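You operate a simulated robot arm through the tools that you are given. There is no shell and no other tool. Be economical: measure what you need, move in short steps, check, and stop when the job is done.

You are at the controls of a simulated two-armed robot. One attempt, no reset.

Task
Test the baler's Stop button: start a stroke and stop the ram on its way.
Fine: shut the feed door and switch on; press Start once, press Stop while the ram moves and leave it in; then switch off. Dial and handwheel stay.

The check looks at the end state, three seconds after you hand in, the way a careful person would. Anything else that was tipped, shoved, dropped, spilled or broken makes it a failure.

Robot
Two 7-joint arms with two-finger parallel grippers on one trunk, on a base that drives. Base frame: it is fixed to the floor where the robot stands at the start and does not move with it; the origin is under the middle of the robot, x ahead of it, y to its left, z up. Readings come in mm, rad, newtons and seconds.
The left shoulder is at the start at [20, 113, 1472], the right one opposite. With the tool pointing down near the work surface each hand reaches from about 100 to 360 mm from the robot's upright axis, wherever it stands, measured 20 degrees to its own side. Places, roughly: black mode dial [200, 800, 900]; feed door [500, 100, 1300]; green start button [200, 800, 1100]; handwheel [700, 300, 900]; orange oil valve handle [200, 700, 500]; red power switch [200, 800, 800]; red stop button [200, 800, 1200]. Payload 1.57 kg a hand.
Tool frame (each hand has its own): the origin (TCP) lies between the finger pads and is the grasp point; the fingertips stand 30 mm ahead of it; z points along the fingers, y is the line along which they close. The gripper opens to 80 mm. The fingers are 17 mm wide and 12 mm thick; the gripper's body (40 by 82 mm) begins 80 mm behind the TCP.
Orientation is told as [roll, pitch, yaw] about the base's x, y, z axes, in that order, counted from this pose: with the fingers straight down and closing along the base's y, the tool's x points along the base's -x, its y along +y and its z along -z.

Tools
- The arms move only by the tool send_rows. It takes "left_moves", "right_moves" or both (then of equal length, played together; a hand with none holds still); each is one flat list of numbers, 7 for each row, row after row: the shift along the tool's x, y, z in units of 30 mm (1.0 is 30 mm), then the turn, a rotation vector about the tool's x, y, z in units of 4 degrees (1.0 is 4 degrees), then the opening, from 0 (shut) to 1 (fully open). In form: [dx, dy, dz, rx, ry, rz, gripper, dx, dy, dz, rx, ry, rz, gripper, ...]. A call has 1 to 8 rows; each row shifts and turns the commanded pose from where the row before left it, along the tool's axes as they then stand. A call with a number of a shift or a turn outside -1 to 1 is refused whole. Each row takes 0.2 s and may step no farther than 50 mm and 0.15 rad from the row before; otherwise, or with a gripper value out of range, the whole call is refused. Where a pose cannot be reached the arm comes as near as it can. A force on the tool above 40 N (or 10 N above the force at the start of the call, whichever is more), or a blocked arm, ends the call early, and 0.2 s more pass. The fingers move at their own pace (about 45 mm/s each) and stop on an object; they squeeze with about 41 N. The grip force told is the motor's: it shows also when the fingers shut on nothing. Time passes only in rows, and 0.2 s behind the last, so rows that do not move let the fingers close. The reply holds the time, the measured pose of the TCP, the force on the tool along the base axes, the opening and the grip force, in the units named above and with some noise, with the torque about the TCP (base axes, N m) and any sound that the robot's microphone picked up.
- Cameras (640 x 400 px; columns grow to the right, rows downward): "scene" is now at [95, 24.2, 1598.8]; the picture's right is [0.28, -0.96, 0.00], its down [-0.54, -0.16, -0.83] and it looks along [0.79, 0.23, -0.56] (base axes); focal length 214 px, centre (320, 200). "left" rides on the left gripper at [72, 7, -122] in its tool frame; the picture's right is [-0.09, 1.00, 0.00], its down [-0.84, -0.08, -0.54] and it looks along [-0.54, -0.05, 0.84] (tool axes); focal length 238 px, centre (320, 200). "right" rides on the right gripper at [72, -7, -122] in its tool frame; the picture's right is [0.09, 1.00, 0.00], its down [-0.84, 0.08, -0.54] and it looks along [-0.54, 0.05, 0.84] (tool axes); focal length 238 px, centre (320, 200). There is no depth. A picture from a camera that has moved, and an enlarged one, comes with that camera's place and axes in the base frame and with its lens.
- get_image(camera): a new picture of that camera. No time passes.
- raise_lower(by): slides the trunk up (or, below 0, down) by that many mm; the arms and the scene camera ride with it, the base frame stays. It gives what a move gives, with no picture.
- steer(legs): drives the robot by 1 to 6 legs, each [ahead, left, turn to the left] in mm, mm and rad, along the robot's own axes; the way and the turn of a leg run together, so that a leg with both is an arc; at most 1500 mm and 3.142 rad a leg. The arms and the cameras ride along, it lands a little off, and it stops where it bumps. It gives what a move gives.
- turn_head(pan, tilt): turns the head with the scene camera to pan (to the left, within 1.396 rad either way) and tilt (down, from -0.506 to 1.204), counted from straight ahead of the robot. It gives what a move gives.
- zoom(camera, box): a new picture of the part [left, top, right, bottom] of that camera's present view, enlarged. No time passes.
- finish_job(): hands the job in; it is judged then, once.

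Work in short steps. Places have to be worked out from the pictures, the camera data and where the tool is seen: move nearer, look again, correct. Check each grasp and each placing, and mend what went wrong. You have 120 turns and 92 pictures in all, those below and enlarged ones among them. Open the grippers and draw the arms clear of the work before you hand the job in, unless the task says otherwise; then end with one line.

The tools are called by a JSON object that holds its "name" and its "arguments". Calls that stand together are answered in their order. send_rows: Moves the arms, as the interface text tells. Its arguments: {"type":"object","properties":{"left_moves":{"type":"array","items":{"type":"number"}},"right_moves":{"type":"array","items":{"type":"number"}}},"required":[]} The other tools are called the same way: raise_lower (by) slides the trunk up or down; steer (legs) drives the base; turn_head (pan, tilt) turns the head that bears the scene camera; get_image (camera) takes a picture; zoom (camera, box) takes an enlarged picture of a part of a camera's view; finish_job () hands the job in.

At the start:

```text
time: 0.0
left_ee_pos: [270.1, 295.5, 1453.6]
left_tool_rot: [0.0, -0.001, -0.001]
left_ft_force: [0.0, -0.3, 0.0]
left_wrist_torque: [0.0, -0.03, 0.01]
left_grip_width: 80.0
left_gripper_force: 0.2
right_ee_pos: [335.2, 47.2, 1519.6]
right_tool_rot: [0.002, -0.001, 0.0]
right_ft_force: [0.6, -0.4, -0.4]
right_wrist_torque: [-0.03, 0.01, 0.0]
right_grip_width: 79.8
right_gripper_force: 0.1
trunk travel left (down, up): [-525.0, 45.0]
robot x, y, heading: [2.7, 0.0, 0.002]
head pan, tilt: [0.281, 0.599]
```

scene: 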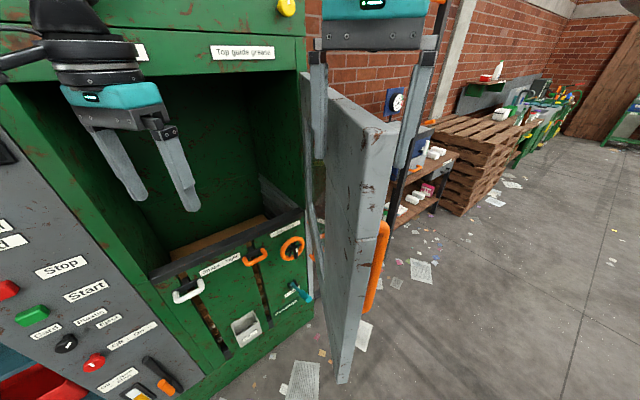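
right: 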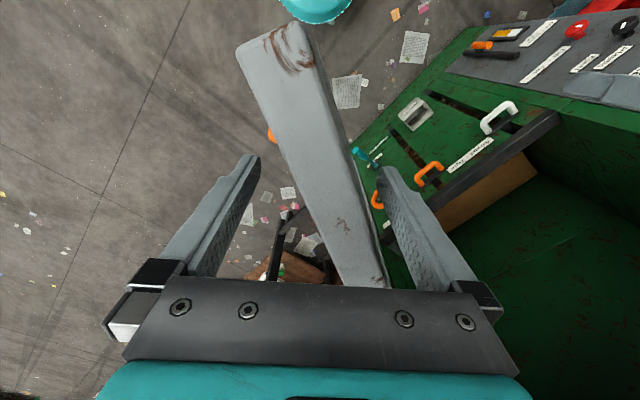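
left: 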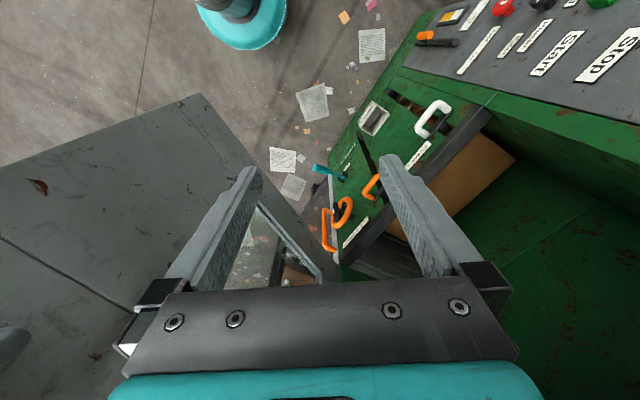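

The feed door stands open toward me and the panel is to the left. I look around with the head first.

{"name": "turn_head", "arguments": {"pan": 0.9, "tilt": 0.6}}

{"name": "get_image", "arguments": {"camera": "scene"}}

{"name": "turn_head", "arguments": {"pan": 0.1, "tilt": 0.3}}

{"name": "get_image", "arguments": {"camera": "scene"}}

```text
time: 1.0
left_ee_pos: [270.4, 295.6, 1455.3]
left_tool_rot: [0.001, 0.002, -0.001]
left_ft_force: [0.9, -0.7, 0.5]
left_wrist_torque: [0.0, -0.01, 0.02]
left_grip_width: 80.0
left_gripper_force: 0.0
right_ee_pos: [336.3, 46.6, 1519.0]
right_tool_rot: [0.003, 0.0, 0.0]
right_ft_force: [-0.1, -0.2, -0.2]
right_wrist_torque: [0.01, -0.01, 0.0]
right_grip_width: 80.3
right_gripper_force: 0.1
trunk travel left (down, up): [-525.0, 45.0]
robot x, y, heading: [-1.2, -0.0, 0.002]
head pan, tilt: [0.901, 0.6]
```

```text
88 pictures are left
camera scene: at [65.0, 68.9, 1598.6], right [0.78, -0.62, 0.0], down [-0.35, -0.44, -0.83], along [0.51, 0.65, -0.56], focal length 214 px, centre (320, 200)
```

scene: 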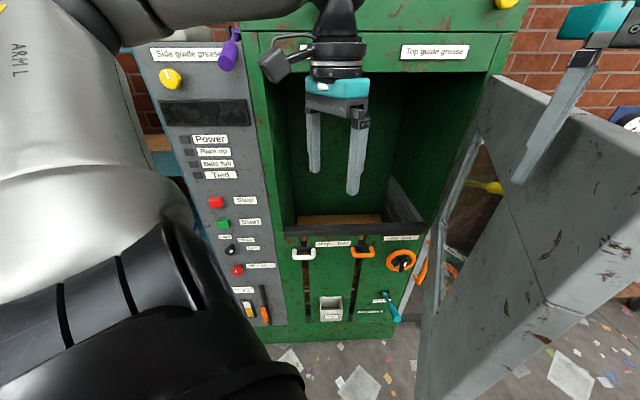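

```text
time: 2.1
left_ee_pos: [270.4, 296.1, 1454.3]
left_tool_rot: [-0.001, 0.001, -0.001]
left_ft_force: [-0.2, 0.6, 0.2]
left_wrist_torque: [-0.03, 0.01, -0.03]
left_grip_width: 80.0
left_gripper_force: 0.1
right_ee_pos: [335.4, 47.1, 1520.3]
right_tool_rot: [0.002, 0.001, 0.0]
right_ft_force: [-0.2, 0.2, 0.7]
right_wrist_torque: [0.0, 0.01, -0.01]
right_grip_width: 80.1
right_gripper_force: 0.1
trunk travel left (down, up): [-525.0, 45.0]
robot x, y, heading: [0.2, -0.3, 0.0]
head pan, tilt: [0.099, 0.3]
```

```text
87 pictures are left
camera scene: at [102.9, 9.1, 1626.1], right [0.1, -0.99, 0.0], down [-0.29, -0.03, -0.96], along [0.95, 0.1, -0.3], focal length 214 px, centre (320, 200)
```

scene: 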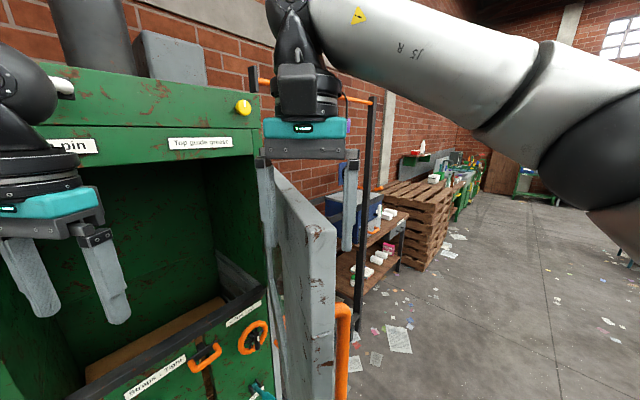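

I check the surroundings on both sides before driving.

{"name": "turn_head", "arguments": {"pan": -1.39, "tilt": 0.5}}

{"name": "get_image", "arguments": {"camera": "scene"}}

{"name": "turn_head", "arguments": {"pan": 1.39, "tilt": 0.5}}

{"name": "get_image", "arguments": {"camera": "scene"}}

```text
time: 3.7
left_ee_pos: [270.5, 297.0, 1454.8]
left_tool_rot: [0.001, 0.001, 0.001]
left_ft_force: [-0.1, -0.3, -0.6]
left_wrist_torque: [-0.03, -0.01, -0.02]
left_grip_width: 79.7
left_gripper_force: 0.0
right_ee_pos: [336.4, 46.9, 1520.4]
right_tool_rot: [0.001, 0.0, -0.001]
right_ft_force: [0.3, -0.5, 0.4]
right_wrist_torque: [-0.02, 0.01, 0.0]
right_grip_width: 79.9
right_gripper_force: 0.0
trunk travel left (down, up): [-525.0, 45.0]
robot x, y, heading: [1.9, 5.0, 0.003]
head pan, tilt: [-1.389, 0.499]
```

```text
86 pictures are left
camera scene: at [26.5, -89.8, 1607.7], right [-0.98, -0.18, 0.0], down [-0.09, 0.47, -0.88], along [0.16, -0.86, -0.48], focal length 214 px, centre (320, 200)
```

scene: 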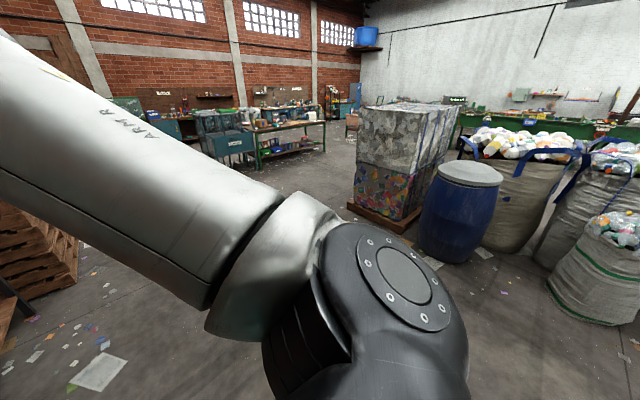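

```text
time: 6.2
left_ee_pos: [269.4, 296.2, 1454.5]
left_tool_rot: [0.0, -0.001, -0.001]
left_ft_force: [0.1, 0.6, -0.1]
left_wrist_torque: [0.0, -0.01, -0.01]
left_grip_width: 79.9
left_gripper_force: 0.0
right_ee_pos: [334.8, 47.1, 1521.0]
right_tool_rot: [0.003, 0.001, 0.001]
right_ft_force: [0.0, 0.0, -0.6]
right_wrist_torque: [0.01, 0.02, 0.01]
right_grip_width: 79.9
right_gripper_force: 0.0
trunk travel left (down, up): [-525.0, 45.0]
robot x, y, heading: [-0.1, -0.3, 0.001]
head pan, tilt: [1.389, 0.499]
```

```text
85 pictures are left
camera scene: at [26.5, 89.2, 1607.7], right [0.98, -0.18, 0.0], down [-0.09, -0.47, -0.88], along [0.16, 0.86, -0.48], focal length 214 px, centre (320, 200)
```

scene: 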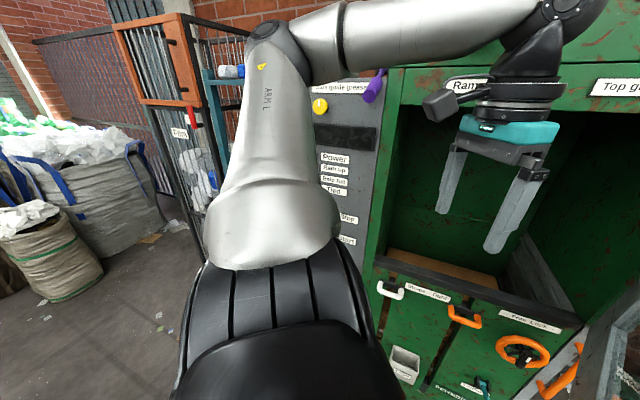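

There is room to the right and behind. I back off 450 mm to see the whole machine and door.

{"name": "steer", "arguments": {"legs": [[-450, -100, 0]]}}

{"name": "turn_head", "arguments": {"pan": 0.6, "tilt": 0.45}}

{"name": "get_image", "arguments": {"camera": "scene"}}

```text
time: 8.9
left_ee_pos: [-170.4, 195.5, 1454.9]
left_tool_rot: [0.0, -0.001, -0.007]
left_ft_force: [1.1, -0.1, -0.4]
left_wrist_torque: [0.03, -0.04, -0.03]
left_grip_width: 80.1
left_gripper_force: 0.1
right_ee_pos: [-105.9, -53.1, 1521.4]
right_tool_rot: [0.002, -0.001, -0.007]
right_ft_force: [-0.1, 0.1, 0.8]
right_wrist_torque: [0.0, 0.01, 0.02]
right_grip_width: 80.1
right_gripper_force: 0.0
trunk travel left (down, up): [-525.0, 45.0]
robot x, y, heading: [-441.2, -102.0, -0.007]
head pan, tilt: [1.389, 0.499]
```

```text
time: 10.1
left_ee_pos: [-171.6, 195.3, 1453.9]
left_tool_rot: [0.0, 0.0, -0.006]
left_ft_force: [-0.3, 0.3, 1.1]
left_wrist_torque: [0.01, -0.02, -0.01]
left_grip_width: 80.1
left_gripper_force: 0.1
right_ee_pos: [-105.3, -54.3, 1520.5]
right_tool_rot: [0.003, -0.001, -0.007]
right_ft_force: [-0.8, 0.0, -0.2]
right_wrist_torque: [0.04, -0.03, -0.03]
right_grip_width: 80.1
right_gripper_force: 0.2
trunk travel left (down, up): [-525.0, 45.0]
robot x, y, heading: [-442.6, -99.8, -0.006]
head pan, tilt: [0.6, 0.45]
```

```text
84 pictures are left
camera scene: at [-356.2, -47.8, 1612.2], right [0.56, -0.83, 0.0], down [-0.36, -0.24, -0.9], along [0.75, 0.5, -0.44], focal length 214 px, centre (320, 200)
```

scene: 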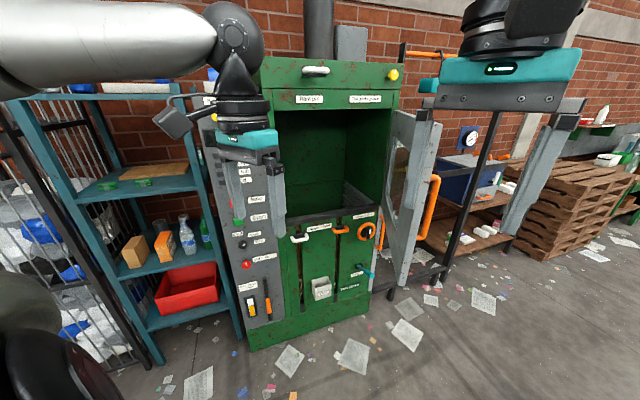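

I zoom in on the machine for details.

{"name": "zoom", "arguments": {"camera": "scene", "box": [190, 50, 450, 350]}}

```text
1.33 times, centred on (320, 200) of scene
camera zoom: at [-356.2, -47.8, 1612.2], right [0.56, -0.83, 0.0], down [-0.36, -0.24, -0.9], along [0.75, 0.5, -0.44], focal length 286 px, centre (320, 200)
```

zoom: 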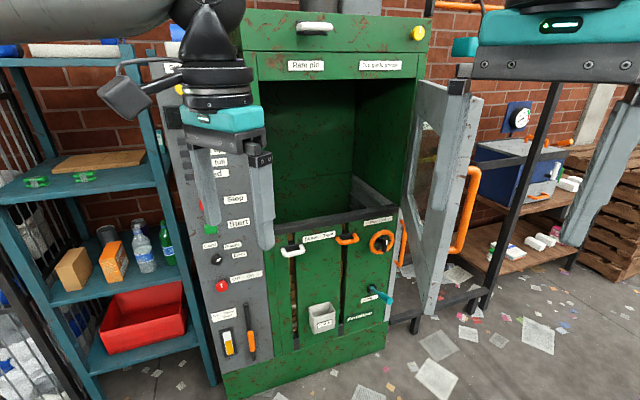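

Triangulating from three views: door free edge ≈ (241, 20), z 1019–1556, hinge ≈ (790, 300), open ≈ 66°. I drive round to the outer side of the door, facing its outer face.

{"name": "steer", "arguments": {"legs": [[0, -380, 0], [985, 0, 0], [0, 0, 2.046]]}}

{"name": "turn_head", "arguments": {"pan": 0.0, "tilt": 0.4}}

{"name": "get_image", "arguments": {"camera": "scene"}}

```text
time: 22.1
left_ee_pos: [155.1, -378.1, 1454.0]
left_tool_rot: [0.0, 0.0, 2.071]
left_ft_force: [0.5, -0.2, -0.8]
left_wrist_torque: [-0.01, -0.03, -0.03]
left_grip_width: 79.9
left_gripper_force: 0.0
right_ee_pos: [344.1, -202.4, 1520.3]
right_tool_rot: [0.001, 0.001, 2.07]
right_ft_force: [-0.1, -0.3, 0.0]
right_wrist_torque: [0.02, 0.03, -0.01]
right_grip_width: 79.8
right_gripper_force: 0.1
trunk travel left (down, up): [-525.0, 45.0]
robot x, y, heading: [546.1, -476.6, 2.072]
head pan, tilt: [0.6, 0.45]
```

```text
time: 23.1
left_ee_pos: [155.8, -378.1, 1453.5]
left_tool_rot: [0.0, 0.0, 2.07]
left_ft_force: [-1.0, 0.6, -0.3]
left_wrist_torque: [0.01, 0.0, 0.01]
left_grip_width: 79.8
left_gripper_force: 0.0
right_ee_pos: [343.1, -202.2, 1520.7]
right_tool_rot: [0.002, 0.0, 2.068]
right_ft_force: [-0.8, -0.3, 0.0]
right_wrist_torque: [0.0, -0.01, -0.03]
right_grip_width: 80.0
right_gripper_force: 0.1
trunk travel left (down, up): [-525.0, 45.0]
robot x, y, heading: [547.3, -476.9, 2.069]
head pan, tilt: [0.0, 0.4]
```

```text
82 pictures are left
camera scene: at [496.1, -384.5, 1616.8], right [0.88, 0.48, 0.0], down [0.19, -0.34, -0.92], along [-0.44, 0.81, -0.39], focal length 214 px, centre (320, 200)
```

scene: 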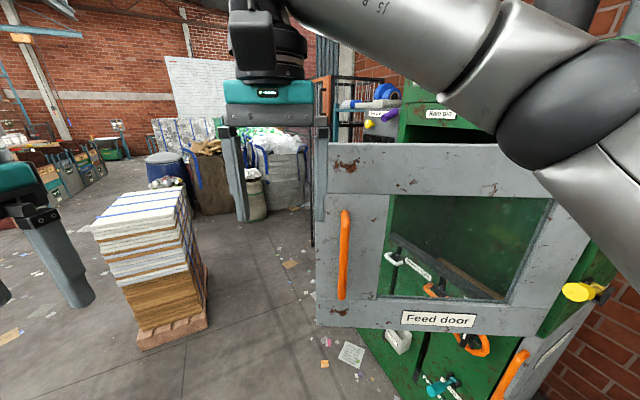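

The view shows the outer face clearly, with the orange handle near the free edge and a top rail at z≈1505. I close and tilt the right fingers forward 32° and pull the left hand back.

{"name": "send_rows", "arguments": {"right_moves": [0, 0, 0, 0, -1, 0, 0, 0, 0, 0, 0, -1, 0, 0, 0, 0, 0, 0, -1, 0, 0, 0, 0, 0, 0, -1, 0, 0, 0, 0, 0, 0, -1, 0, 0, 0, 0, 0, 0, -1, 0, 0, 0, 0, 0, 0, -1, 0, 0, 0, 0, 0, 0, -1, 0, 0], "left_moves": [0.4, 0, 0, 0, 0, 0, 0, 0.4, 0, 0, 0, 0, 0, 0, 0.4, 0, 0, 0, 0, 0, 0, 0.4, 0, 0, 0, 0, 0, 0, 0.4, 0, 0, 0, 0, 0, 0, 0.4, 0, 0, 0, 0, 0, 0, 0.4, 0, 0, 0, 0, 0, 0, 0.4, 0, 0, 0, 0, 0, 0]}}

{"name": "steer", "arguments": {"legs": [[0, -130, -0.03], [140, 0, 0]]}}

{"name": "get_image", "arguments": {"camera": "scene"}}

```text
time: 24.9
left_ee_pos: [201.9, -464.4, 1454.9]
left_tool_rot: [0.0, 0.001, 2.071]
left_ft_force: [-0.3, -0.1, -0.4]
left_wrist_torque: [0.01, 0.01, 0.04]
left_grip_width: 0.0
left_gripper_force: 21.1
right_ee_pos: [343.4, -201.7, 1521.1]
right_tool_rot: [0.005, -0.563, 2.068]
right_ft_force: [0.5, -0.7, -0.3]
right_wrist_torque: [0.02, -0.02, 0.0]
right_grip_width: 0.6
right_gripper_force: 21.4
trunk travel left (down, up): [-525.0, 45.0]
robot x, y, heading: [544.0, -472.7, 2.067]
head pan, tilt: [0.0, 0.4]
```

```text
time: 27.1
left_ee_pos: [256.4, -265.6, 1454.7]
left_tool_rot: [-0.001, 0.0, 2.04]
left_ft_force: [-0.1, 1.2, -0.3]
left_wrist_torque: [-0.02, 0.0, -0.01]
left_grip_width: 0.1
left_gripper_force: 21.5
right_ee_pos: [406.8, -9.6, 1521.3]
right_tool_rot: [0.003, -0.558, 2.036]
right_ft_force: [0.2, -0.3, -0.3]
right_wrist_torque: [0.01, -0.02, 0.0]
right_grip_width: 0.0
right_gripper_force: 21.4
trunk travel left (down, up): [-525.0, 45.0]
robot x, y, heading: [599.4, -289.1, 2.039]
head pan, tilt: [0.0, 0.4]
```

```text
81 pictures are left
camera scene: at [552.8, -195.9, 1616.8], right [0.89, 0.45, 0.0], down [0.18, -0.35, -0.92], along [-0.42, 0.82, -0.39], focal length 214 px, centre (320, 200)
```

scene: 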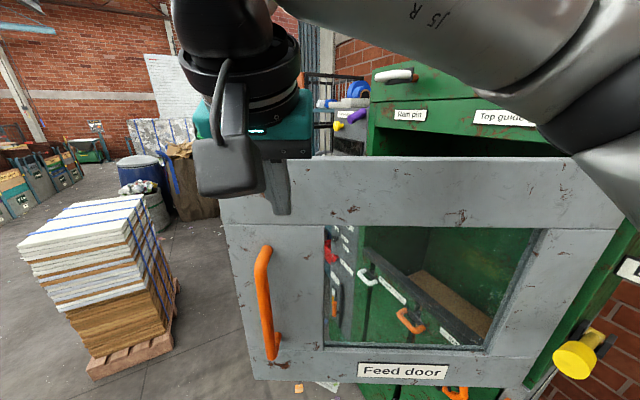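

The fingertips are in front of the top-left of the door. I advance a little to make contact.

{"name": "steer", "arguments": {"legs": [[60, 0, 0]]}}

{"name": "get_image", "arguments": {"camera": "scene"}}

```text
time: 28.1
left_ee_pos: [229.3, -212.9, 1454.8]
left_tool_rot: [0.0, 0.001, 2.036]
left_ft_force: [-0.7, 0.6, -0.3]
left_wrist_torque: [-0.06, 0.02, 0.05]
left_grip_width: 0.0
left_gripper_force: 20.9
right_ee_pos: [379.1, 45.2, 1521.3]
right_tool_rot: [0.002, -0.558, 2.036]
right_ft_force: [0.6, 1.1, 0.0]
right_wrist_torque: [-0.02, 0.02, 0.01]
right_grip_width: 0.0
right_gripper_force: 21.4
trunk travel left (down, up): [-525.0, 45.0]
robot x, y, heading: [577.3, -239.3, 2.034]
head pan, tilt: [0.0, 0.4]
```

```text
80 pictures are left
camera scene: at [526.1, -142.0, 1616.8], right [0.89, 0.45, 0.0], down [0.17, -0.35, -0.92], along [-0.41, 0.82, -0.39], focal length 214 px, centre (320, 200)
```

scene: 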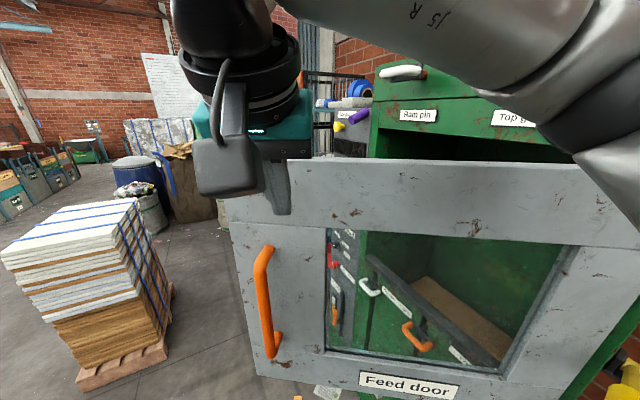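

No contact yet; another small step ahead.

{"name": "steer", "arguments": {"legs": [[30, 0, 0]]}}

{"name": "steer", "arguments": {"legs": [[25, 0, 0]]}}

{"name": "get_image", "arguments": {"camera": "scene"}}

```text
time: 28.9
left_ee_pos: [216.2, -186.2, 1453.7]
left_tool_rot: [0.0, -0.002, 2.036]
left_ft_force: [0.4, -0.4, -0.6]
left_wrist_torque: [-0.01, -0.02, -0.01]
left_grip_width: 0.0
left_gripper_force: 21.5
right_ee_pos: [367.0, 70.0, 1520.7]
right_tool_rot: [0.003, -0.562, 2.035]
right_ft_force: [-0.7, -1.0, 0.7]
right_wrist_torque: [0.01, 0.02, 0.01]
right_grip_width: 0.1
right_gripper_force: 21.4
trunk travel left (down, up): [-525.0, 45.0]
robot x, y, heading: [561.1, -207.2, 2.035]
head pan, tilt: [0.0, 0.4]
```

```text
time: 29.7
left_ee_pos: [204.8, -165.3, 1454.3]
left_tool_rot: [0.002, -0.002, 2.039]
left_ft_force: [0.4, -0.3, -0.6]
left_wrist_torque: [-0.02, -0.02, -0.01]
left_grip_width: 0.0
left_gripper_force: 21.8
right_ee_pos: [356.8, 92.0, 1521.0]
right_tool_rot: [0.003, -0.562, 2.039]
right_ft_force: [0.6, -0.3, 1.1]
right_wrist_torque: [0.01, -0.02, 0.0]
right_grip_width: 0.0
right_gripper_force: 20.9
trunk travel left (down, up): [-525.0, 45.0]
robot x, y, heading: [549.2, -183.9, 2.036]
head pan, tilt: [0.0, 0.4]
```

```text
79 pictures are left
camera scene: at [503.0, -96.1, 1617.0], right [0.89, 0.45, 0.0], down [0.17, -0.35, -0.92], along [-0.41, 0.82, -0.39], focal length 214 px, centre (320, 200)
```

scene: 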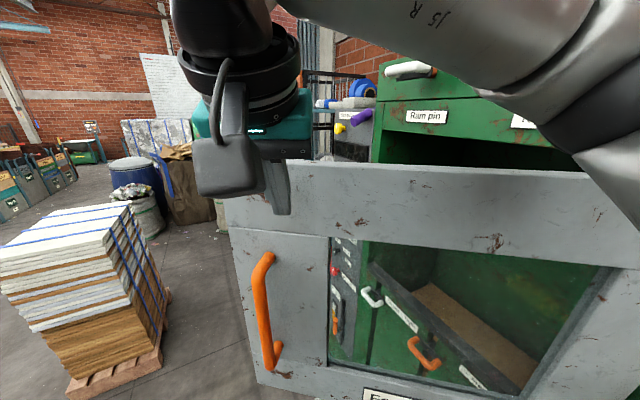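

The machine grows in the view while the door keeps its size, so the door is already moving with the hand at almost no force. I orbit around the hinge in small legs.

{"name": "steer", "arguments": {"legs": [[95, 63, -0.2], [95, 63, -0.2]]}}

{"name": "get_image", "arguments": {"camera": "scene"}}

```text
time: 31.8
left_ee_pos: [73.6, 120.1, 1455.0]
left_tool_rot: [0.002, 0.001, 1.626]
left_ft_force: [0.3, 0.6, 0.6]
left_wrist_torque: [0.04, 0.02, 0.01]
left_grip_width: 0.0
left_gripper_force: 21.3
right_ee_pos: [313.7, 295.0, 1520.9]
right_tool_rot: [0.004, -0.562, 1.627]
right_ft_force: [0.4, -0.9, -0.8]
right_wrist_torque: [0.0, 0.0, 0.0]
right_grip_width: 0.0
right_gripper_force: 21.2
trunk travel left (down, up): [-525.0, 45.0]
robot x, y, heading: [380.4, -35.9, 1.626]
head pan, tilt: [0.0, 0.4]
```

```text
78 pictures are left
camera scene: at [374.5, 65.0, 1616.9], right [1.0, 0.06, 0.0], down [0.02, -0.39, -0.92], along [-0.05, 0.92, -0.39], focal length 214 px, centre (320, 200)
```

scene: 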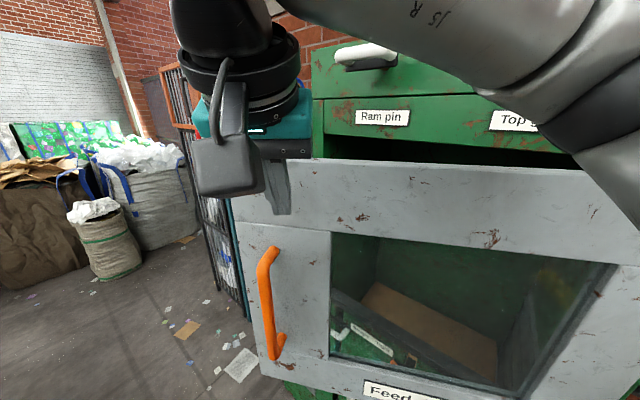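

The door swings with the hand well. Two more legs.

{"name": "steer", "arguments": {"legs": [[95, 63, -0.2], [95, 63, -0.2]]}}

{"name": "get_image", "arguments": {"camera": "scene"}}

```text
time: 33.8
left_ee_pos: [62.3, 430.1, 1453.8]
left_tool_rot: [0.001, 0.0, 1.225]
left_ft_force: [-0.3, 0.3, -0.9]
left_wrist_torque: [-0.01, 0.0, 0.01]
left_grip_width: 0.0
left_gripper_force: 21.0
right_ee_pos: [352.6, 495.8, 1521.4]
right_tool_rot: [0.004, -0.562, 1.222]
right_ft_force: [0.5, 1.0, -1.2]
right_wrist_torque: [-0.01, -0.03, 0.0]
right_grip_width: 0.1
right_gripper_force: 21.3
trunk travel left (down, up): [-525.0, 45.0]
robot x, y, heading: [283.5, 168.3, 1.223]
head pan, tilt: [0.0, 0.4]
```

```text
77 pictures are left
camera scene: at [318.5, 261.1, 1616.9], right [0.94, -0.34, 0.0], down [-0.13, -0.37, -0.92], along [0.31, 0.87, -0.39], focal length 214 px, centre (320, 200)
```

scene: 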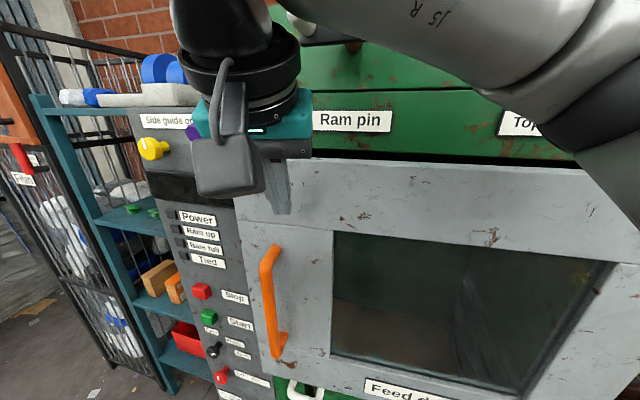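

Nearly closed now. Smaller legs, watching force.

{"name": "steer", "arguments": {"legs": [[47, 31, -0.1], [30, 20, -0.06]]}}

{"name": "get_image", "arguments": {"camera": "scene"}}

```text
time: 35.3
left_ee_pos: [92.3, 553.4, 1454.7]
left_tool_rot: [0.0, 0.002, 1.065]
left_ft_force: [-0.1, 0.6, -0.3]
left_wrist_torque: [-0.03, -0.04, 0.0]
left_grip_width: 0.3
left_gripper_force: 21.0
right_ee_pos: [388.0, 570.1, 1521.8]
right_tool_rot: [-0.003, -0.552, 1.073]
right_ft_force: [0.3, 0.2, 0.5]
right_wrist_torque: [-0.05, 0.01, -0.02]
right_grip_width: 0.0
right_gripper_force: 21.5
trunk travel left (down, up): [-525.0, 45.0]
robot x, y, heading: [271.1, 254.7, 1.068]
head pan, tilt: [0.0, 0.4]
stopped in leg 2: the force on the tool passed its limit at 74 N (the readings are from after the stop); the commanded pose is now the measured one
```

```text
76 pictures are left
camera scene: at [318.5, 347.5, 1616.7], right [0.88, -0.48, 0.0], down [-0.19, -0.34, -0.92], along [0.45, 0.81, -0.39], focal length 214 px, centre (320, 200)
```

scene: 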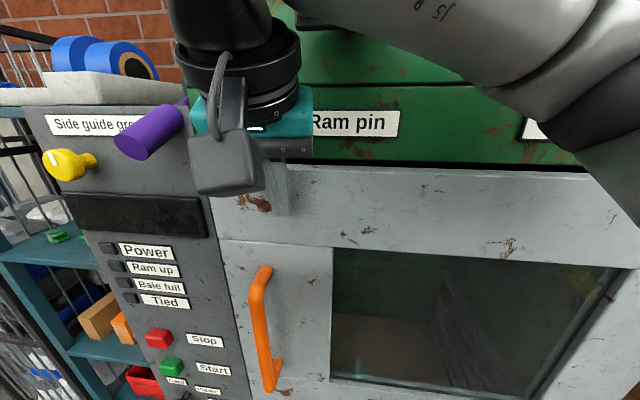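

Contact at 74 N: probably the door stop. I back straight off and inspect the seam.

{"name": "steer", "arguments": {"legs": [[-250, 0, 0]]}}

{"name": "turn_head", "arguments": {"pan": 0.0, "tilt": 0.5}}

{"name": "get_image", "arguments": {"camera": "scene"}}

```text
time: 37.1
left_ee_pos: [-29.9, 332.9, 1453.7]
left_tool_rot: [-0.001, 0.0, 1.065]
left_ft_force: [0.6, -0.1, 0.2]
left_wrist_torque: [-0.01, 0.01, 0.04]
left_grip_width: 0.0
left_gripper_force: 21.1
right_ee_pos: [265.9, 348.2, 1521.6]
right_tool_rot: [-0.005, -0.554, 1.072]
right_ft_force: [0.4, -0.4, 0.8]
right_wrist_torque: [0.0, 0.03, 0.02]
right_grip_width: 0.0
right_gripper_force: 21.7
trunk travel left (down, up): [-525.0, 45.0]
robot x, y, heading: [147.4, 37.8, 1.062]
head pan, tilt: [0.0, 0.4]
```

```text
time: 37.8
left_ee_pos: [-29.1, 331.6, 1455.2]
left_tool_rot: [0.0, 0.001, 1.068]
left_ft_force: [-0.3, 0.1, 0.0]
left_wrist_torque: [0.0, 0.0, 0.01]
left_grip_width: 0.0
left_gripper_force: 21.3
right_ee_pos: [266.4, 347.7, 1521.9]
right_tool_rot: [-0.005, -0.553, 1.073]
right_ft_force: [-0.2, -0.1, -0.4]
right_wrist_torque: [-0.02, -0.02, 0.02]
right_grip_width: 0.1
right_gripper_force: 21.1
trunk travel left (down, up): [-525.0, 45.0]
robot x, y, heading: [149.0, 34.8, 1.072]
head pan, tilt: [0.0, 0.499]
```

```text
75 pictures are left
camera scene: at [195.8, 123.9, 1607.8], right [0.88, -0.48, 0.0], down [-0.23, -0.42, -0.88], along [0.42, 0.77, -0.48], focal length 214 px, centre (320, 200)
```

scene: 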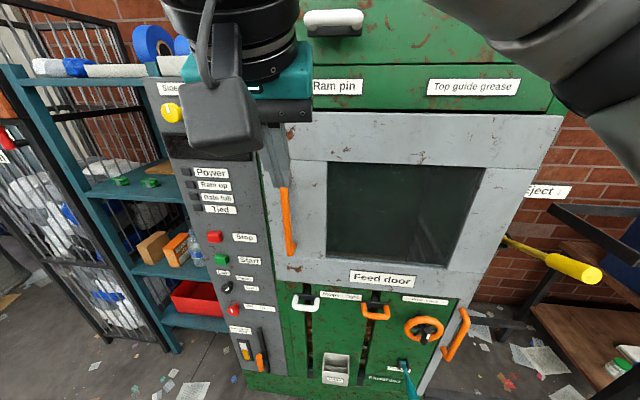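

I zoom in on the free edge of the door and the panel.

{"name": "zoom", "arguments": {"camera": "scene", "box": [240, 200, 340, 300]}}

{"name": "zoom", "arguments": {"camera": "scene", "box": [170, 220, 310, 380]}}

{"name": "zoom", "arguments": {"camera": "scene", "box": [290, 100, 570, 150]}}

```text
4.00 times, centred on (290, 250) of scene
camera zoom: at [195.8, 123.9, 1607.8], right [0.88, -0.48, 0.0], down [-0.23, -0.42, -0.88], along [0.42, 0.77, -0.48], focal length 858 px, centre (440, 0)
```

zoom: 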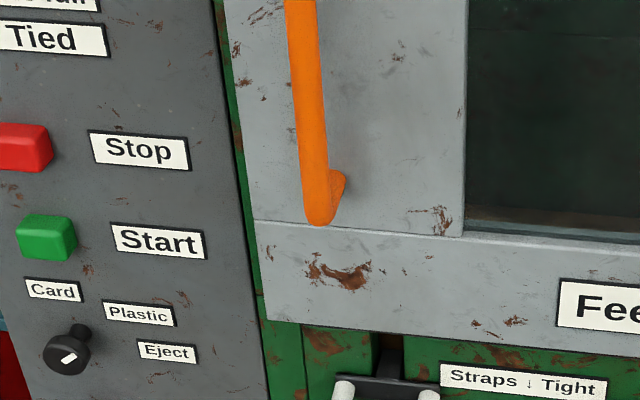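

```text
2.50 times, centred on (240, 300) of scene
camera zoom: at [195.8, 123.9, 1607.8], right [0.88, -0.48, 0.0], down [-0.23, -0.42, -0.88], along [0.42, 0.77, -0.48], focal length 536 px, centre (520, -50)
```

zoom: 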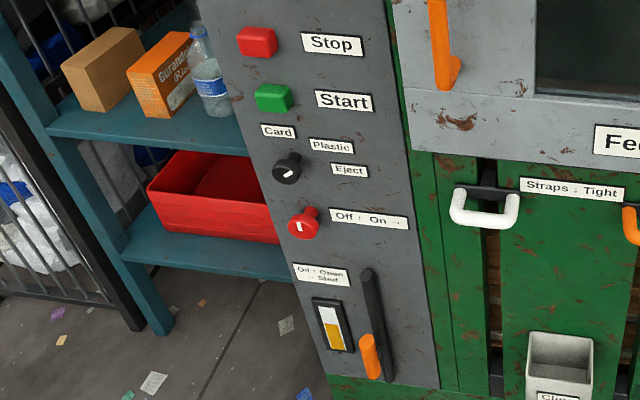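

```text
2.29 times, centred on (430, 125) of scene
camera zoom: at [195.8, 123.9, 1607.8], right [0.88, -0.48, 0.0], down [-0.23, -0.42, -0.88], along [0.42, 0.77, -0.48], focal length 490 px, centre (69, 371)
```

zoom: 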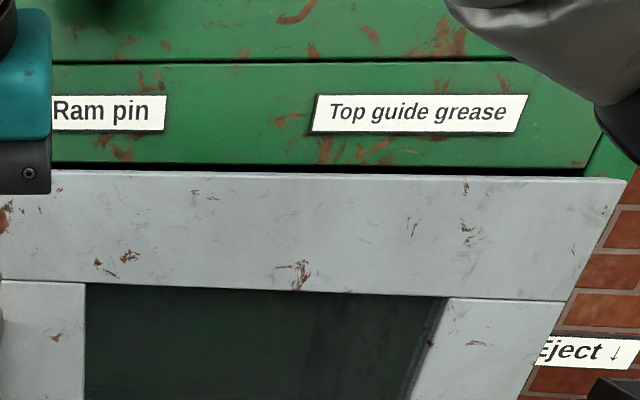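

The door looks flush from here, and I'll verify from the left side later. The power knob is rotary (Off ↑, On →). Next I pull the right hand back and push the left hand forward, before turning it to point horizontally.

{"name": "send_rows", "arguments": {"right_moves": [0.594, 0, -0.371, 0, 0, 0, 0, 0.594, 0, -0.371, 0, 0, 0, 0, 0.594, 0, -0.371, 0, 0, 0, 0, 0.594, 0, -0.371, 0, 0, 0, 0, 0.594, 0, -0.371, 0, 0, 0, 0, 0.594, 0, -0.371, 0, 0, 0, 0, 0.594, 0, -0.371, 0, 0, 0, 0, 0.594, 0, -0.371, 0, 0, 0, 0], "left_moves": [-0.75, 0, 0, 0, 0, 0, 0, -0.75, 0, 0, 0, 0, 0, 0, -0.75, 0, 0, 0, 0, 0, 0, -0.75, 0, 0, 0, 0, 0, 0, -0.75, 0, 0, 0, 0, 0, 0, -0.75, 0, 0, 0, 0, 0, 0, -0.75, 0, 0, 0, 0, 0, 0, -0.75, 0, 0, 0, 0, 0, 0]}}

{"name": "send_rows", "arguments": {"left_moves": [0, 0, 0, 0, -1, 0, 0, 0, 0, 0, 0, -1, 0, 0, 0, 0, 0, 0, -1, 0, 0, 0, 0, 0, 0, -1, 0, 0, 0, 0, 0, 0, -1, 0, 0, 0, 0, 0, 0, -1, 0, 0, 0, 0, 0, 0, -1, 0, 0, 0, 0, 0, 0, -1, 0, 0]}}

{"name": "send_rows", "arguments": {"left_moves": [0, 0, 0, 0, -1, 0, 0, 0, 0, 0, 0, -1, 0, 0, 0, 0, 0, 0, -1, 0, 0, 0, 0, 0, 0, -1, 0, 0, 0, 0, 0, 0, -1, 0, 0, 0, 0, 0, 0, -1, 0, 0, 0, 0, 0, 0, -1, 0, 0, 0, 0, 0, 0, -1, 0, 0]}}

{"name": "send_rows", "arguments": {"left_moves": [0, 0, 0, 0, -1, 0, 0, 0, 0, 0, 0, -1, 0, 0, 0, 0, 0, 0, -1, 0, 0, 0, 0, 0, 0, -1, 0, 0, 0, 0, 0, 0, -1, 0, 0, 0, 0, 0, 0, -1, 0, 0, 0, 0, 0, 0, -0.5, 0, 0]}}

```text
time: 39.1
left_ee_pos: [29.5, 439.9, 1454.6]
left_tool_rot: [-0.001, 0.001, 1.066]
left_ft_force: [0.2, 0.2, 0.4]
left_wrist_torque: [-0.01, 0.01, -0.03]
left_grip_width: 0.1
left_gripper_force: 21.3
right_ee_pos: [224.2, 270.1, 1526.6]
right_tool_rot: [0.038, -0.481, 0.941]
right_ft_force: [-0.4, 0.3, -0.1]
right_wrist_torque: [-0.01, 0.02, -0.01]
right_grip_width: 0.0
right_gripper_force: 21.8
trunk travel left (down, up): [-525.0, 45.0]
robot x, y, heading: [147.8, 34.0, 1.068]
head pan, tilt: [0.0, 0.499]
stopped in row 6 (right hand): the force on the tool passed its limit at 70 N (the readings are from after the stop); the commanded pose is now the measured one
```

```text
time: 40.9
left_ee_pos: [29.4, 437.3, 1453.7]
left_tool_rot: [0.0, -0.56, 1.065]
left_ft_force: [-0.1, 1.2, -1.1]
left_wrist_torque: [0.03, 0.0, 0.0]
left_grip_width: 0.2
left_gripper_force: 21.8
right_ee_pos: [222.7, 269.1, 1527.5]
right_tool_rot: [0.039, -0.479, 0.942]
right_ft_force: [-0.6, 0.6, -0.5]
right_wrist_torque: [-0.03, -0.01, -0.04]
right_grip_width: 0.1
right_gripper_force: 21.4
trunk travel left (down, up): [-525.0, 45.0]
robot x, y, heading: [147.5, 35.9, 1.073]
head pan, tilt: [0.0, 0.499]
```

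```text
time: 42.7
left_ee_pos: [11.4, 488.3, 1491.1]
left_tool_rot: [0.0, -1.116, 1.065]
left_ft_force: [0.4, 0.1, -0.6]
left_wrist_torque: [0.01, -0.04, 0.02]
left_grip_width: 0.0
left_gripper_force: 21.6
left hand out of reach, approached as far as the arm can: row 3, 4, 5, 6, 7, 8
right_ee_pos: [223.0, 269.6, 1527.2]
right_tool_rot: [0.038, -0.48, 0.944]
right_ft_force: [-0.6, 0.3, -1.0]
right_wrist_torque: [0.02, 0.01, 0.0]
right_grip_width: 0.0
right_gripper_force: 21.1
trunk travel left (down, up): [-525.0, 45.0]
robot x, y, heading: [147.3, 38.1, 1.068]
head pan, tilt: [0.0, 0.499]
```

```text
time: 44.3
left_ee_pos: [-4.8, 521.7, 1505.5]
left_tool_rot: [2.06, -1.568, -0.996]
left_ft_force: [-0.2, 0.4, -1.2]
left_wrist_torque: [-0.01, 0.02, 0.0]
left_grip_width: 0.1
left_gripper_force: 20.8
left hand out of reach, approached as far as the arm can: row 1, 2, 3, 4, 5, 6
right_ee_pos: [222.6, 269.0, 1527.4]
right_tool_rot: [0.038, -0.48, 0.941]
right_ft_force: [-0.3, 0.5, 0.0]
right_wrist_torque: [0.02, -0.02, -0.01]
right_grip_width: 0.0
right_gripper_force: 21.5
trunk travel left (down, up): [-525.0, 45.0]
robot x, y, heading: [150.3, 36.0, 1.067]
head pan, tilt: [0.0, 0.499]
```

The left hand now points ahead horizontally at about 350 mm ahead; the right hand touched only the robot's own arm limits. I lower the trunk to button height and look.

{"name": "raise_lower", "arguments": {"by": -330}}

{"name": "turn_head", "arguments": {"pan": 0.3, "tilt": 0.3}}

{"name": "get_image", "arguments": {"camera": "scene"}}

{"name": "get_image", "arguments": {"camera": "left"}}

```text
time: 47.6
left_ee_pos: [-5.0, 521.6, 1174.1]
left_tool_rot: [0.546, -1.569, 0.518]
left_ft_force: [-0.1, 1.0, 0.2]
left_wrist_torque: [-0.01, 0.01, 0.03]
left_grip_width: 0.0
left_gripper_force: 21.3
right_ee_pos: [224.0, 270.0, 1196.5]
right_tool_rot: [0.038, -0.48, 0.943]
right_ft_force: [0.3, -0.4, 0.2]
right_wrist_torque: [0.02, -0.01, 0.0]
right_grip_width: 0.0
right_gripper_force: 21.7
trunk travel left (down, up): [-195.0, 375.0]
robot x, y, heading: [149.0, 35.9, 1.064]
head pan, tilt: [0.0, 0.499]
```

```text
time: 48.4
left_ee_pos: [-5.5, 522.7, 1175.4]
left_tool_rot: [0.389, -1.57, 0.674]
left_ft_force: [0.6, 0.0, -0.3]
left_wrist_torque: [-0.05, -0.04, 0.0]
left_grip_width: 0.1
left_gripper_force: 21.0
right_ee_pos: [222.2, 268.6, 1197.1]
right_tool_rot: [0.034, -0.489, 0.951]
right_ft_force: [-0.5, -0.6, 0.4]
right_wrist_torque: [0.01, 0.04, 0.03]
right_grip_width: 0.2
right_gripper_force: 20.9
trunk travel left (down, up): [-195.0, 375.0]
robot x, y, heading: [147.8, 36.0, 1.067]
head pan, tilt: [0.3, 0.3]
```

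```text
71 pictures are left
camera scene: at [174.5, 135.0, 1305.0], right [0.97, -0.24, 0.0], down [-0.05, -0.2, -0.98], along [0.24, 0.95, -0.2], focal length 214 px, centre (320, 200)
```

scene: 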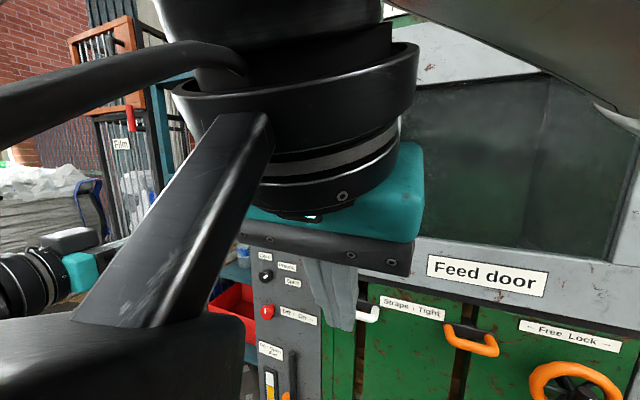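

```text
70 pictures are left
camera left: at [-70.9, 419.2, 1104.1], right [-0.87, 0.48, 0.09], down [-0.19, -0.51, 0.84], along [0.45, 0.71, 0.54], focal length 238 px, centre (320, 200)
```

left: 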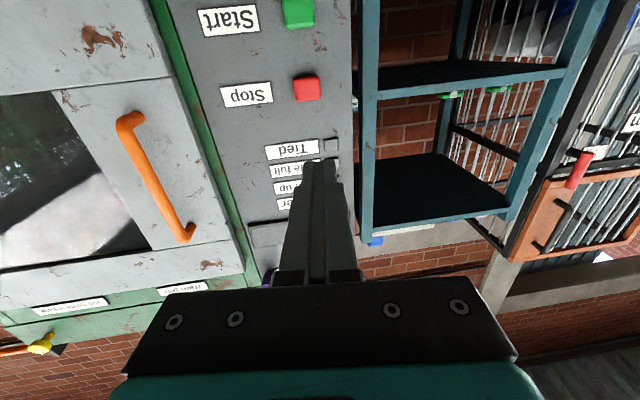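

Triangulated: Stop ≈ (160, 780, 1162), Start ≈ (160, 782, 1061), power knob ≈ (149, 780, 795); panel normal heading ≈ 0.89 rad. I move the right hand aside to clear the view, square up to the panel and lower the trunk.

{"name": "send_rows", "arguments": {"right_moves": [0, -1, 0, 0, 0, 0, 0, 0, -1, 0, 0, 0, 0, 0, 0, -1, 0, 0, 0, 0, 0, 0, -1, 0, 0, 0, 0, 0, 0, -1, 0, 0, 0, 0, 0, 0, -1, 0, 0, 0, 0, 0]}}

{"name": "steer", "arguments": {"legs": [[0, 0, -0.178], [70, 91, 0]]}}

{"name": "raise_lower", "arguments": {"by": -190}}

{"name": "turn_head", "arguments": {"pan": 0.5, "tilt": 0.4}}

{"name": "get_image", "arguments": {"camera": "scene"}}

{"name": "get_image", "arguments": {"camera": "left"}}

```text
time: 49.8
left_ee_pos: [-5.2, 523.3, 1175.4]
left_tool_rot: [0.744, -1.57, 0.323]
left_ft_force: [-0.2, -0.3, 0.2]
left_wrist_torque: [-0.02, -0.01, 0.01]
left_grip_width: 0.2
left_gripper_force: 21.0
right_ee_pos: [370.6, 166.1, 1192.0]
right_tool_rot: [0.043, -0.497, 0.956]
right_ft_force: [-0.3, 0.1, 0.2]
right_wrist_torque: [-0.01, 0.03, 0.01]
right_grip_width: 0.0
right_gripper_force: 21.3
trunk travel left (down, up): [-195.0, 375.0]
robot x, y, heading: [144.6, 34.1, 1.068]
head pan, tilt: [0.3, 0.3]
```

```text
time: 51.7
left_ee_pos: [56.3, 652.2, 1174.2]
left_tool_rot: [-0.129, -1.569, 1.017]
left_ft_force: [-0.9, 0.3, 0.7]
left_wrist_torque: [0.03, -0.03, -0.02]
left_grip_width: 0.0
left_gripper_force: 21.5
right_ee_pos: [363.5, 234.8, 1192.1]
right_tool_rot: [0.043, -0.492, 0.779]
right_ft_force: [-0.3, 0.4, -0.2]
right_wrist_torque: [-0.01, 0.01, -0.02]
right_grip_width: 0.0
right_gripper_force: 21.2
trunk travel left (down, up): [-195.0, 375.0]
robot x, y, heading: [122.9, 144.1, 0.885]
head pan, tilt: [0.3, 0.3]
```

```text
time: 53.8
left_ee_pos: [56.4, 652.7, 984.5]
left_tool_rot: [0.672, -1.568, 0.217]
left_ft_force: [0.4, -0.2, -0.4]
left_wrist_torque: [0.03, 0.0, 0.02]
left_grip_width: 0.2
left_gripper_force: 21.3
right_ee_pos: [363.2, 235.2, 1002.6]
right_tool_rot: [0.045, -0.494, 0.778]
right_ft_force: [-0.7, 0.3, 0.9]
right_wrist_torque: [0.01, 0.0, 0.0]
right_grip_width: 0.0
right_gripper_force: 21.2
trunk travel left (down, up): [-5.0, 565.0]
robot x, y, heading: [124.0, 150.2, 0.888]
head pan, tilt: [0.3, 0.3]
```

```text
time: 54.5
left_ee_pos: [55.8, 652.1, 985.0]
left_tool_rot: [0.534, -1.57, 0.353]
left_ft_force: [1.0, -0.1, 0.1]
left_wrist_torque: [0.01, 0.02, 0.02]
left_grip_width: 0.0
left_gripper_force: 21.5
right_ee_pos: [364.9, 234.9, 1002.6]
right_tool_rot: [0.042, -0.493, 0.777]
right_ft_force: [0.2, -0.2, -0.3]
right_wrist_torque: [0.02, -0.01, -0.03]
right_grip_width: 0.0
right_gripper_force: 21.2
trunk travel left (down, up): [-5.0, 565.0]
robot x, y, heading: [119.4, 144.3, 0.888]
head pan, tilt: [0.499, 0.4]
```

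```text
69 pictures are left
camera scene: at [144.5, 244.4, 1096.9], right [0.98, -0.18, 0.0], down [-0.07, -0.38, -0.92], along [0.17, 0.91, -0.39], focal length 214 px, centre (320, 200)
```

scene: 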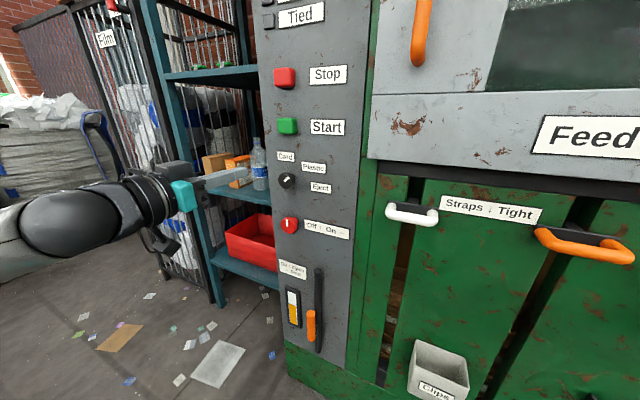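

```text
68 pictures are left
camera left: at [-26.2, 561.0, 914.2], right [-0.77, 0.63, 0.09], down [-0.28, -0.47, 0.84], along [0.57, 0.62, 0.54], focal length 238 px, centre (320, 200)
```

left: 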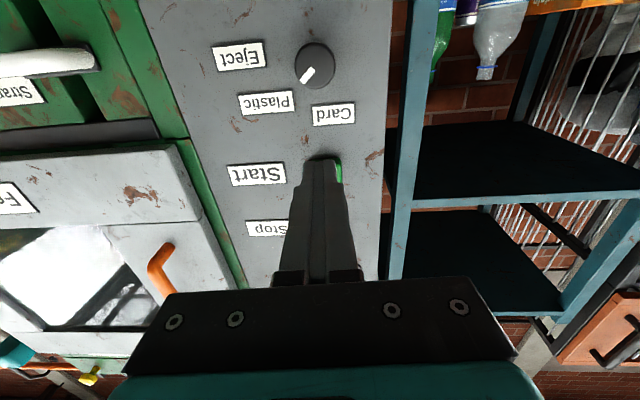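

Excellent panel view. I zoom on the controls and on the door edge.

{"name": "zoom", "arguments": {"camera": "scene", "box": [250, 140, 410, 240]}}

{"name": "zoom", "arguments": {"camera": "scene", "box": [260, 240, 370, 350]}}

{"name": "zoom", "arguments": {"camera": "scene", "box": [340, 0, 460, 180]}}

```text
4.00 times, centred on (330, 190) of scene
camera zoom: at [144.5, 244.4, 1096.9], right [0.98, -0.18, 0.0], down [-0.07, -0.38, -0.92], along [0.17, 0.91, -0.39], focal length 858 px, centre (280, 240)
```

zoom: 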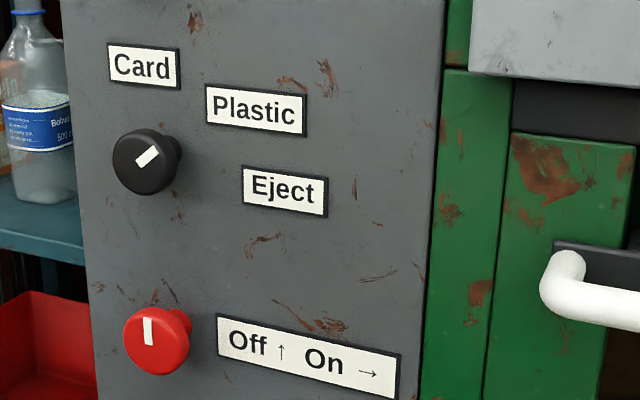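

```text
3.64 times, centred on (315, 295) of scene
camera zoom: at [144.5, 244.4, 1096.9], right [0.98, -0.18, 0.0], down [-0.07, -0.38, -0.92], along [0.17, 0.91, -0.39], focal length 780 px, centre (338, -146)
```

zoom: 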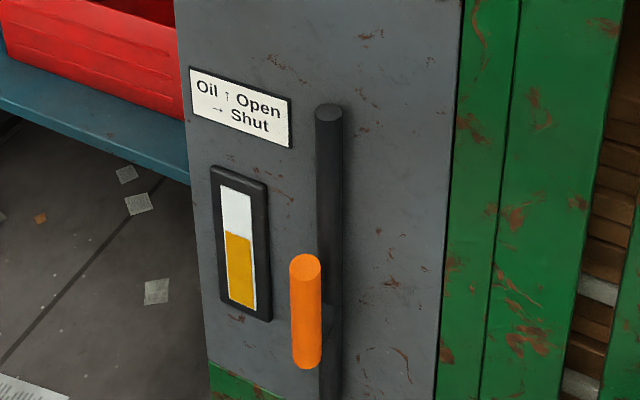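

```text
2.22 times, centred on (400, 90) of scene
camera zoom: at [144.5, 244.4, 1096.9], right [0.98, -0.18, 0.0], down [-0.07, -0.38, -0.92], along [0.17, 0.91, -0.39], focal length 477 px, centre (142, 444)
```

zoom: 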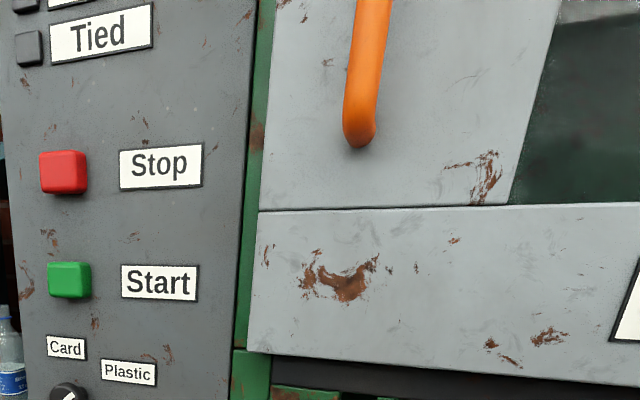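

The knob reads Off (up). The left hand is laterally aligned with it; I lower it 185 mm with the gripper opened.

{"name": "send_rows", "arguments": {"left_moves": [0.77, 0, 0, 0, 0, 0, 1, 0.77, 0, 0, 0, 0, 0, 1, 0.77, 0, 0, 0, 0, 0, 1, 0.77, 0, 0, 0, 0, 0, 1, 0.77, 0, 0, 0, 0, 0, 1, 0.77, 0, 0, 0, 0, 0, 1, 0.77, 0, 0, 0, 0, 0, 1, 0.77, 0, 0, 0, 0, 0, 1]}}

{"name": "get_image", "arguments": {"camera": "scene"}}

```text
time: 56.3
left_ee_pos: [57.5, 652.9, 799.4]
left_tool_rot: [1.349, -1.568, -0.461]
left_ft_force: [-0.2, -0.4, -0.3]
left_wrist_torque: [0.02, -0.01, -0.01]
left_grip_width: 79.8
left_gripper_force: 0.1
right_ee_pos: [363.6, 235.3, 1003.6]
right_tool_rot: [0.043, -0.494, 0.781]
right_ft_force: [0.1, -0.8, 0.1]
right_wrist_torque: [-0.01, 0.02, 0.02]
right_grip_width: 0.3
right_gripper_force: 21.4
trunk travel left (down, up): [-5.0, 565.0]
robot x, y, heading: [122.0, 141.7, 0.889]
head pan, tilt: [0.499, 0.4]
```

```text
64 pictures are left
camera scene: at [144.4, 244.4, 1096.8], right [0.98, -0.18, 0.0], down [-0.07, -0.38, -0.92], along [0.17, 0.91, -0.39], focal length 214 px, centre (320, 200)
```

scene: 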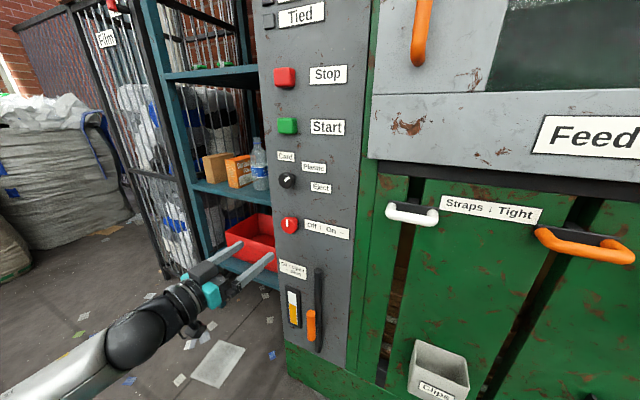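

Aligned as expected. I advance 105 mm toward the knob and look again.

{"name": "send_rows", "arguments": {"left_moves": [0, 0, 0.7, 0, 0, 0, 1, 0, 0, 0.7, 0, 0, 0, 1, 0, 0, 0.7, 0, 0, 0, 1, 0, 0, 0.7, 0, 0, 0, 1, 0, 0, 0.7, 0, 0, 0, 1]}}

{"name": "get_image", "arguments": {"camera": "left"}}

{"name": "zoom", "arguments": {"camera": "scene", "box": [210, 170, 370, 270]}}

```text
time: 57.5
left_ee_pos: [121.9, 733.3, 800.5]
left_tool_rot: [-0.867, -1.57, 1.756]
left_ft_force: [0.7, -0.2, -0.7]
left_wrist_torque: [0.0, 0.01, -0.01]
left_grip_width: 79.8
left_gripper_force: 0.0
left hand out of reach, approached as far as the arm can: row 1, 2
right_ee_pos: [363.6, 235.6, 1001.8]
right_tool_rot: [0.043, -0.495, 0.778]
right_ft_force: [0.1, 0.1, -0.1]
right_wrist_torque: [-0.01, -0.03, 0.02]
right_grip_width: 0.1
right_gripper_force: 21.7
trunk travel left (down, up): [-5.0, 565.0]
robot x, y, heading: [117.2, 143.4, 0.891]
head pan, tilt: [0.499, 0.4]
```

```text
63 pictures are left
camera left: at [39.4, 642.9, 729.1], right [-0.77, 0.63, 0.09], down [-0.28, -0.47, 0.84], along [0.57, 0.62, 0.54], focal length 238 px, centre (320, 200)
```

left: 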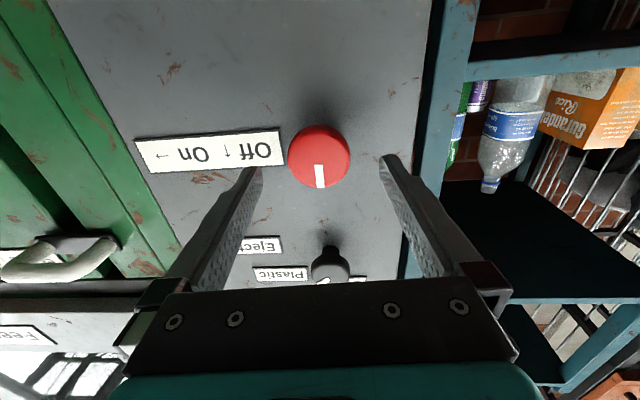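

```text
4.00 times, centred on (290, 220) of scene
camera zoom: at [144.4, 244.4, 1096.8], right [0.98, -0.18, 0.0], down [-0.07, -0.38, -0.92], along [0.17, 0.91, -0.39], focal length 858 px, centre (440, 120)
```

zoom: 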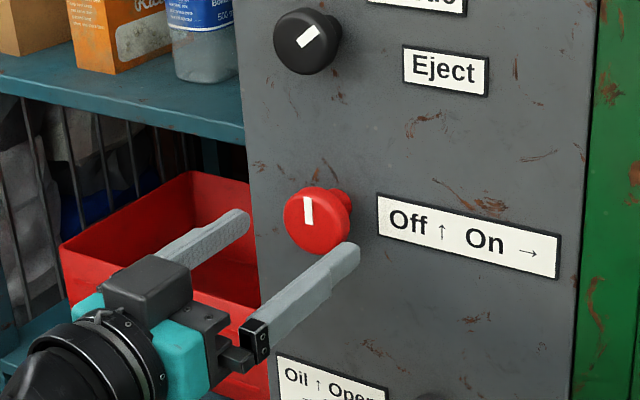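

The knob face is at (157.6, 776, 800), centred between the fingers and 26 mm ahead of the tips. I advance 46 mm and close on it.

{"name": "send_rows", "arguments": {"left_moves": [0, 0, 0.5, 0, 0, 0, 1, 0, 0, 0.5, 0, 0, 0, 1, 0, 0, 0.5, 0, 0, 0, 1, 0, 0, 0, 0, 0, 0, 0.25, 0, 0, 0, 0, 0, 0, 0.25, 0, 0, 0, 0, 0, 0, 0.25]}}

{"name": "get_image", "arguments": {"camera": "left"}}

```text
time: 58.9
left_ee_pos: [152.0, 768.6, 799.5]
left_tool_rot: [0.202, -1.57, 0.685]
left_ft_force: [-0.7, 2.2, -0.8]
left_wrist_torque: [-0.17, 0.1, 0.06]
left_grip_width: 47.9
left_gripper_force: 22.4
right_ee_pos: [364.0, 234.3, 1001.8]
right_tool_rot: [0.04, -0.493, 0.778]
right_ft_force: [0.9, -0.1, -0.2]
right_wrist_torque: [-0.04, 0.02, 0.02]
right_grip_width: 0.0
right_gripper_force: 20.9
trunk travel left (down, up): [-5.0, 565.0]
robot x, y, heading: [124.4, 144.9, 0.89]
head pan, tilt: [0.499, 0.4]
```

```text
61 pictures are left
camera left: at [68.4, 677.7, 729.4], right [-0.77, 0.63, 0.09], down [-0.28, -0.47, 0.84], along [0.57, 0.62, 0.54], focal length 238 px, centre (320, 200)
```

left: 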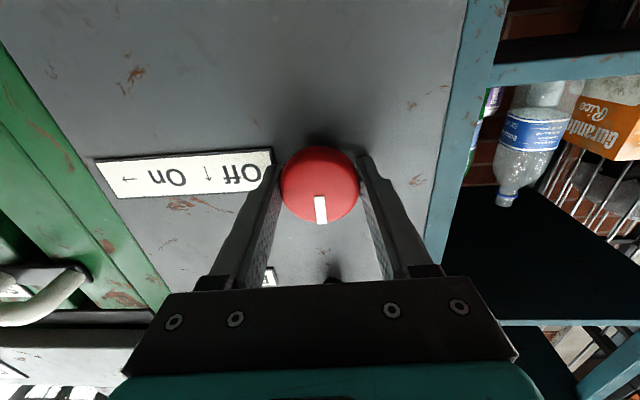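

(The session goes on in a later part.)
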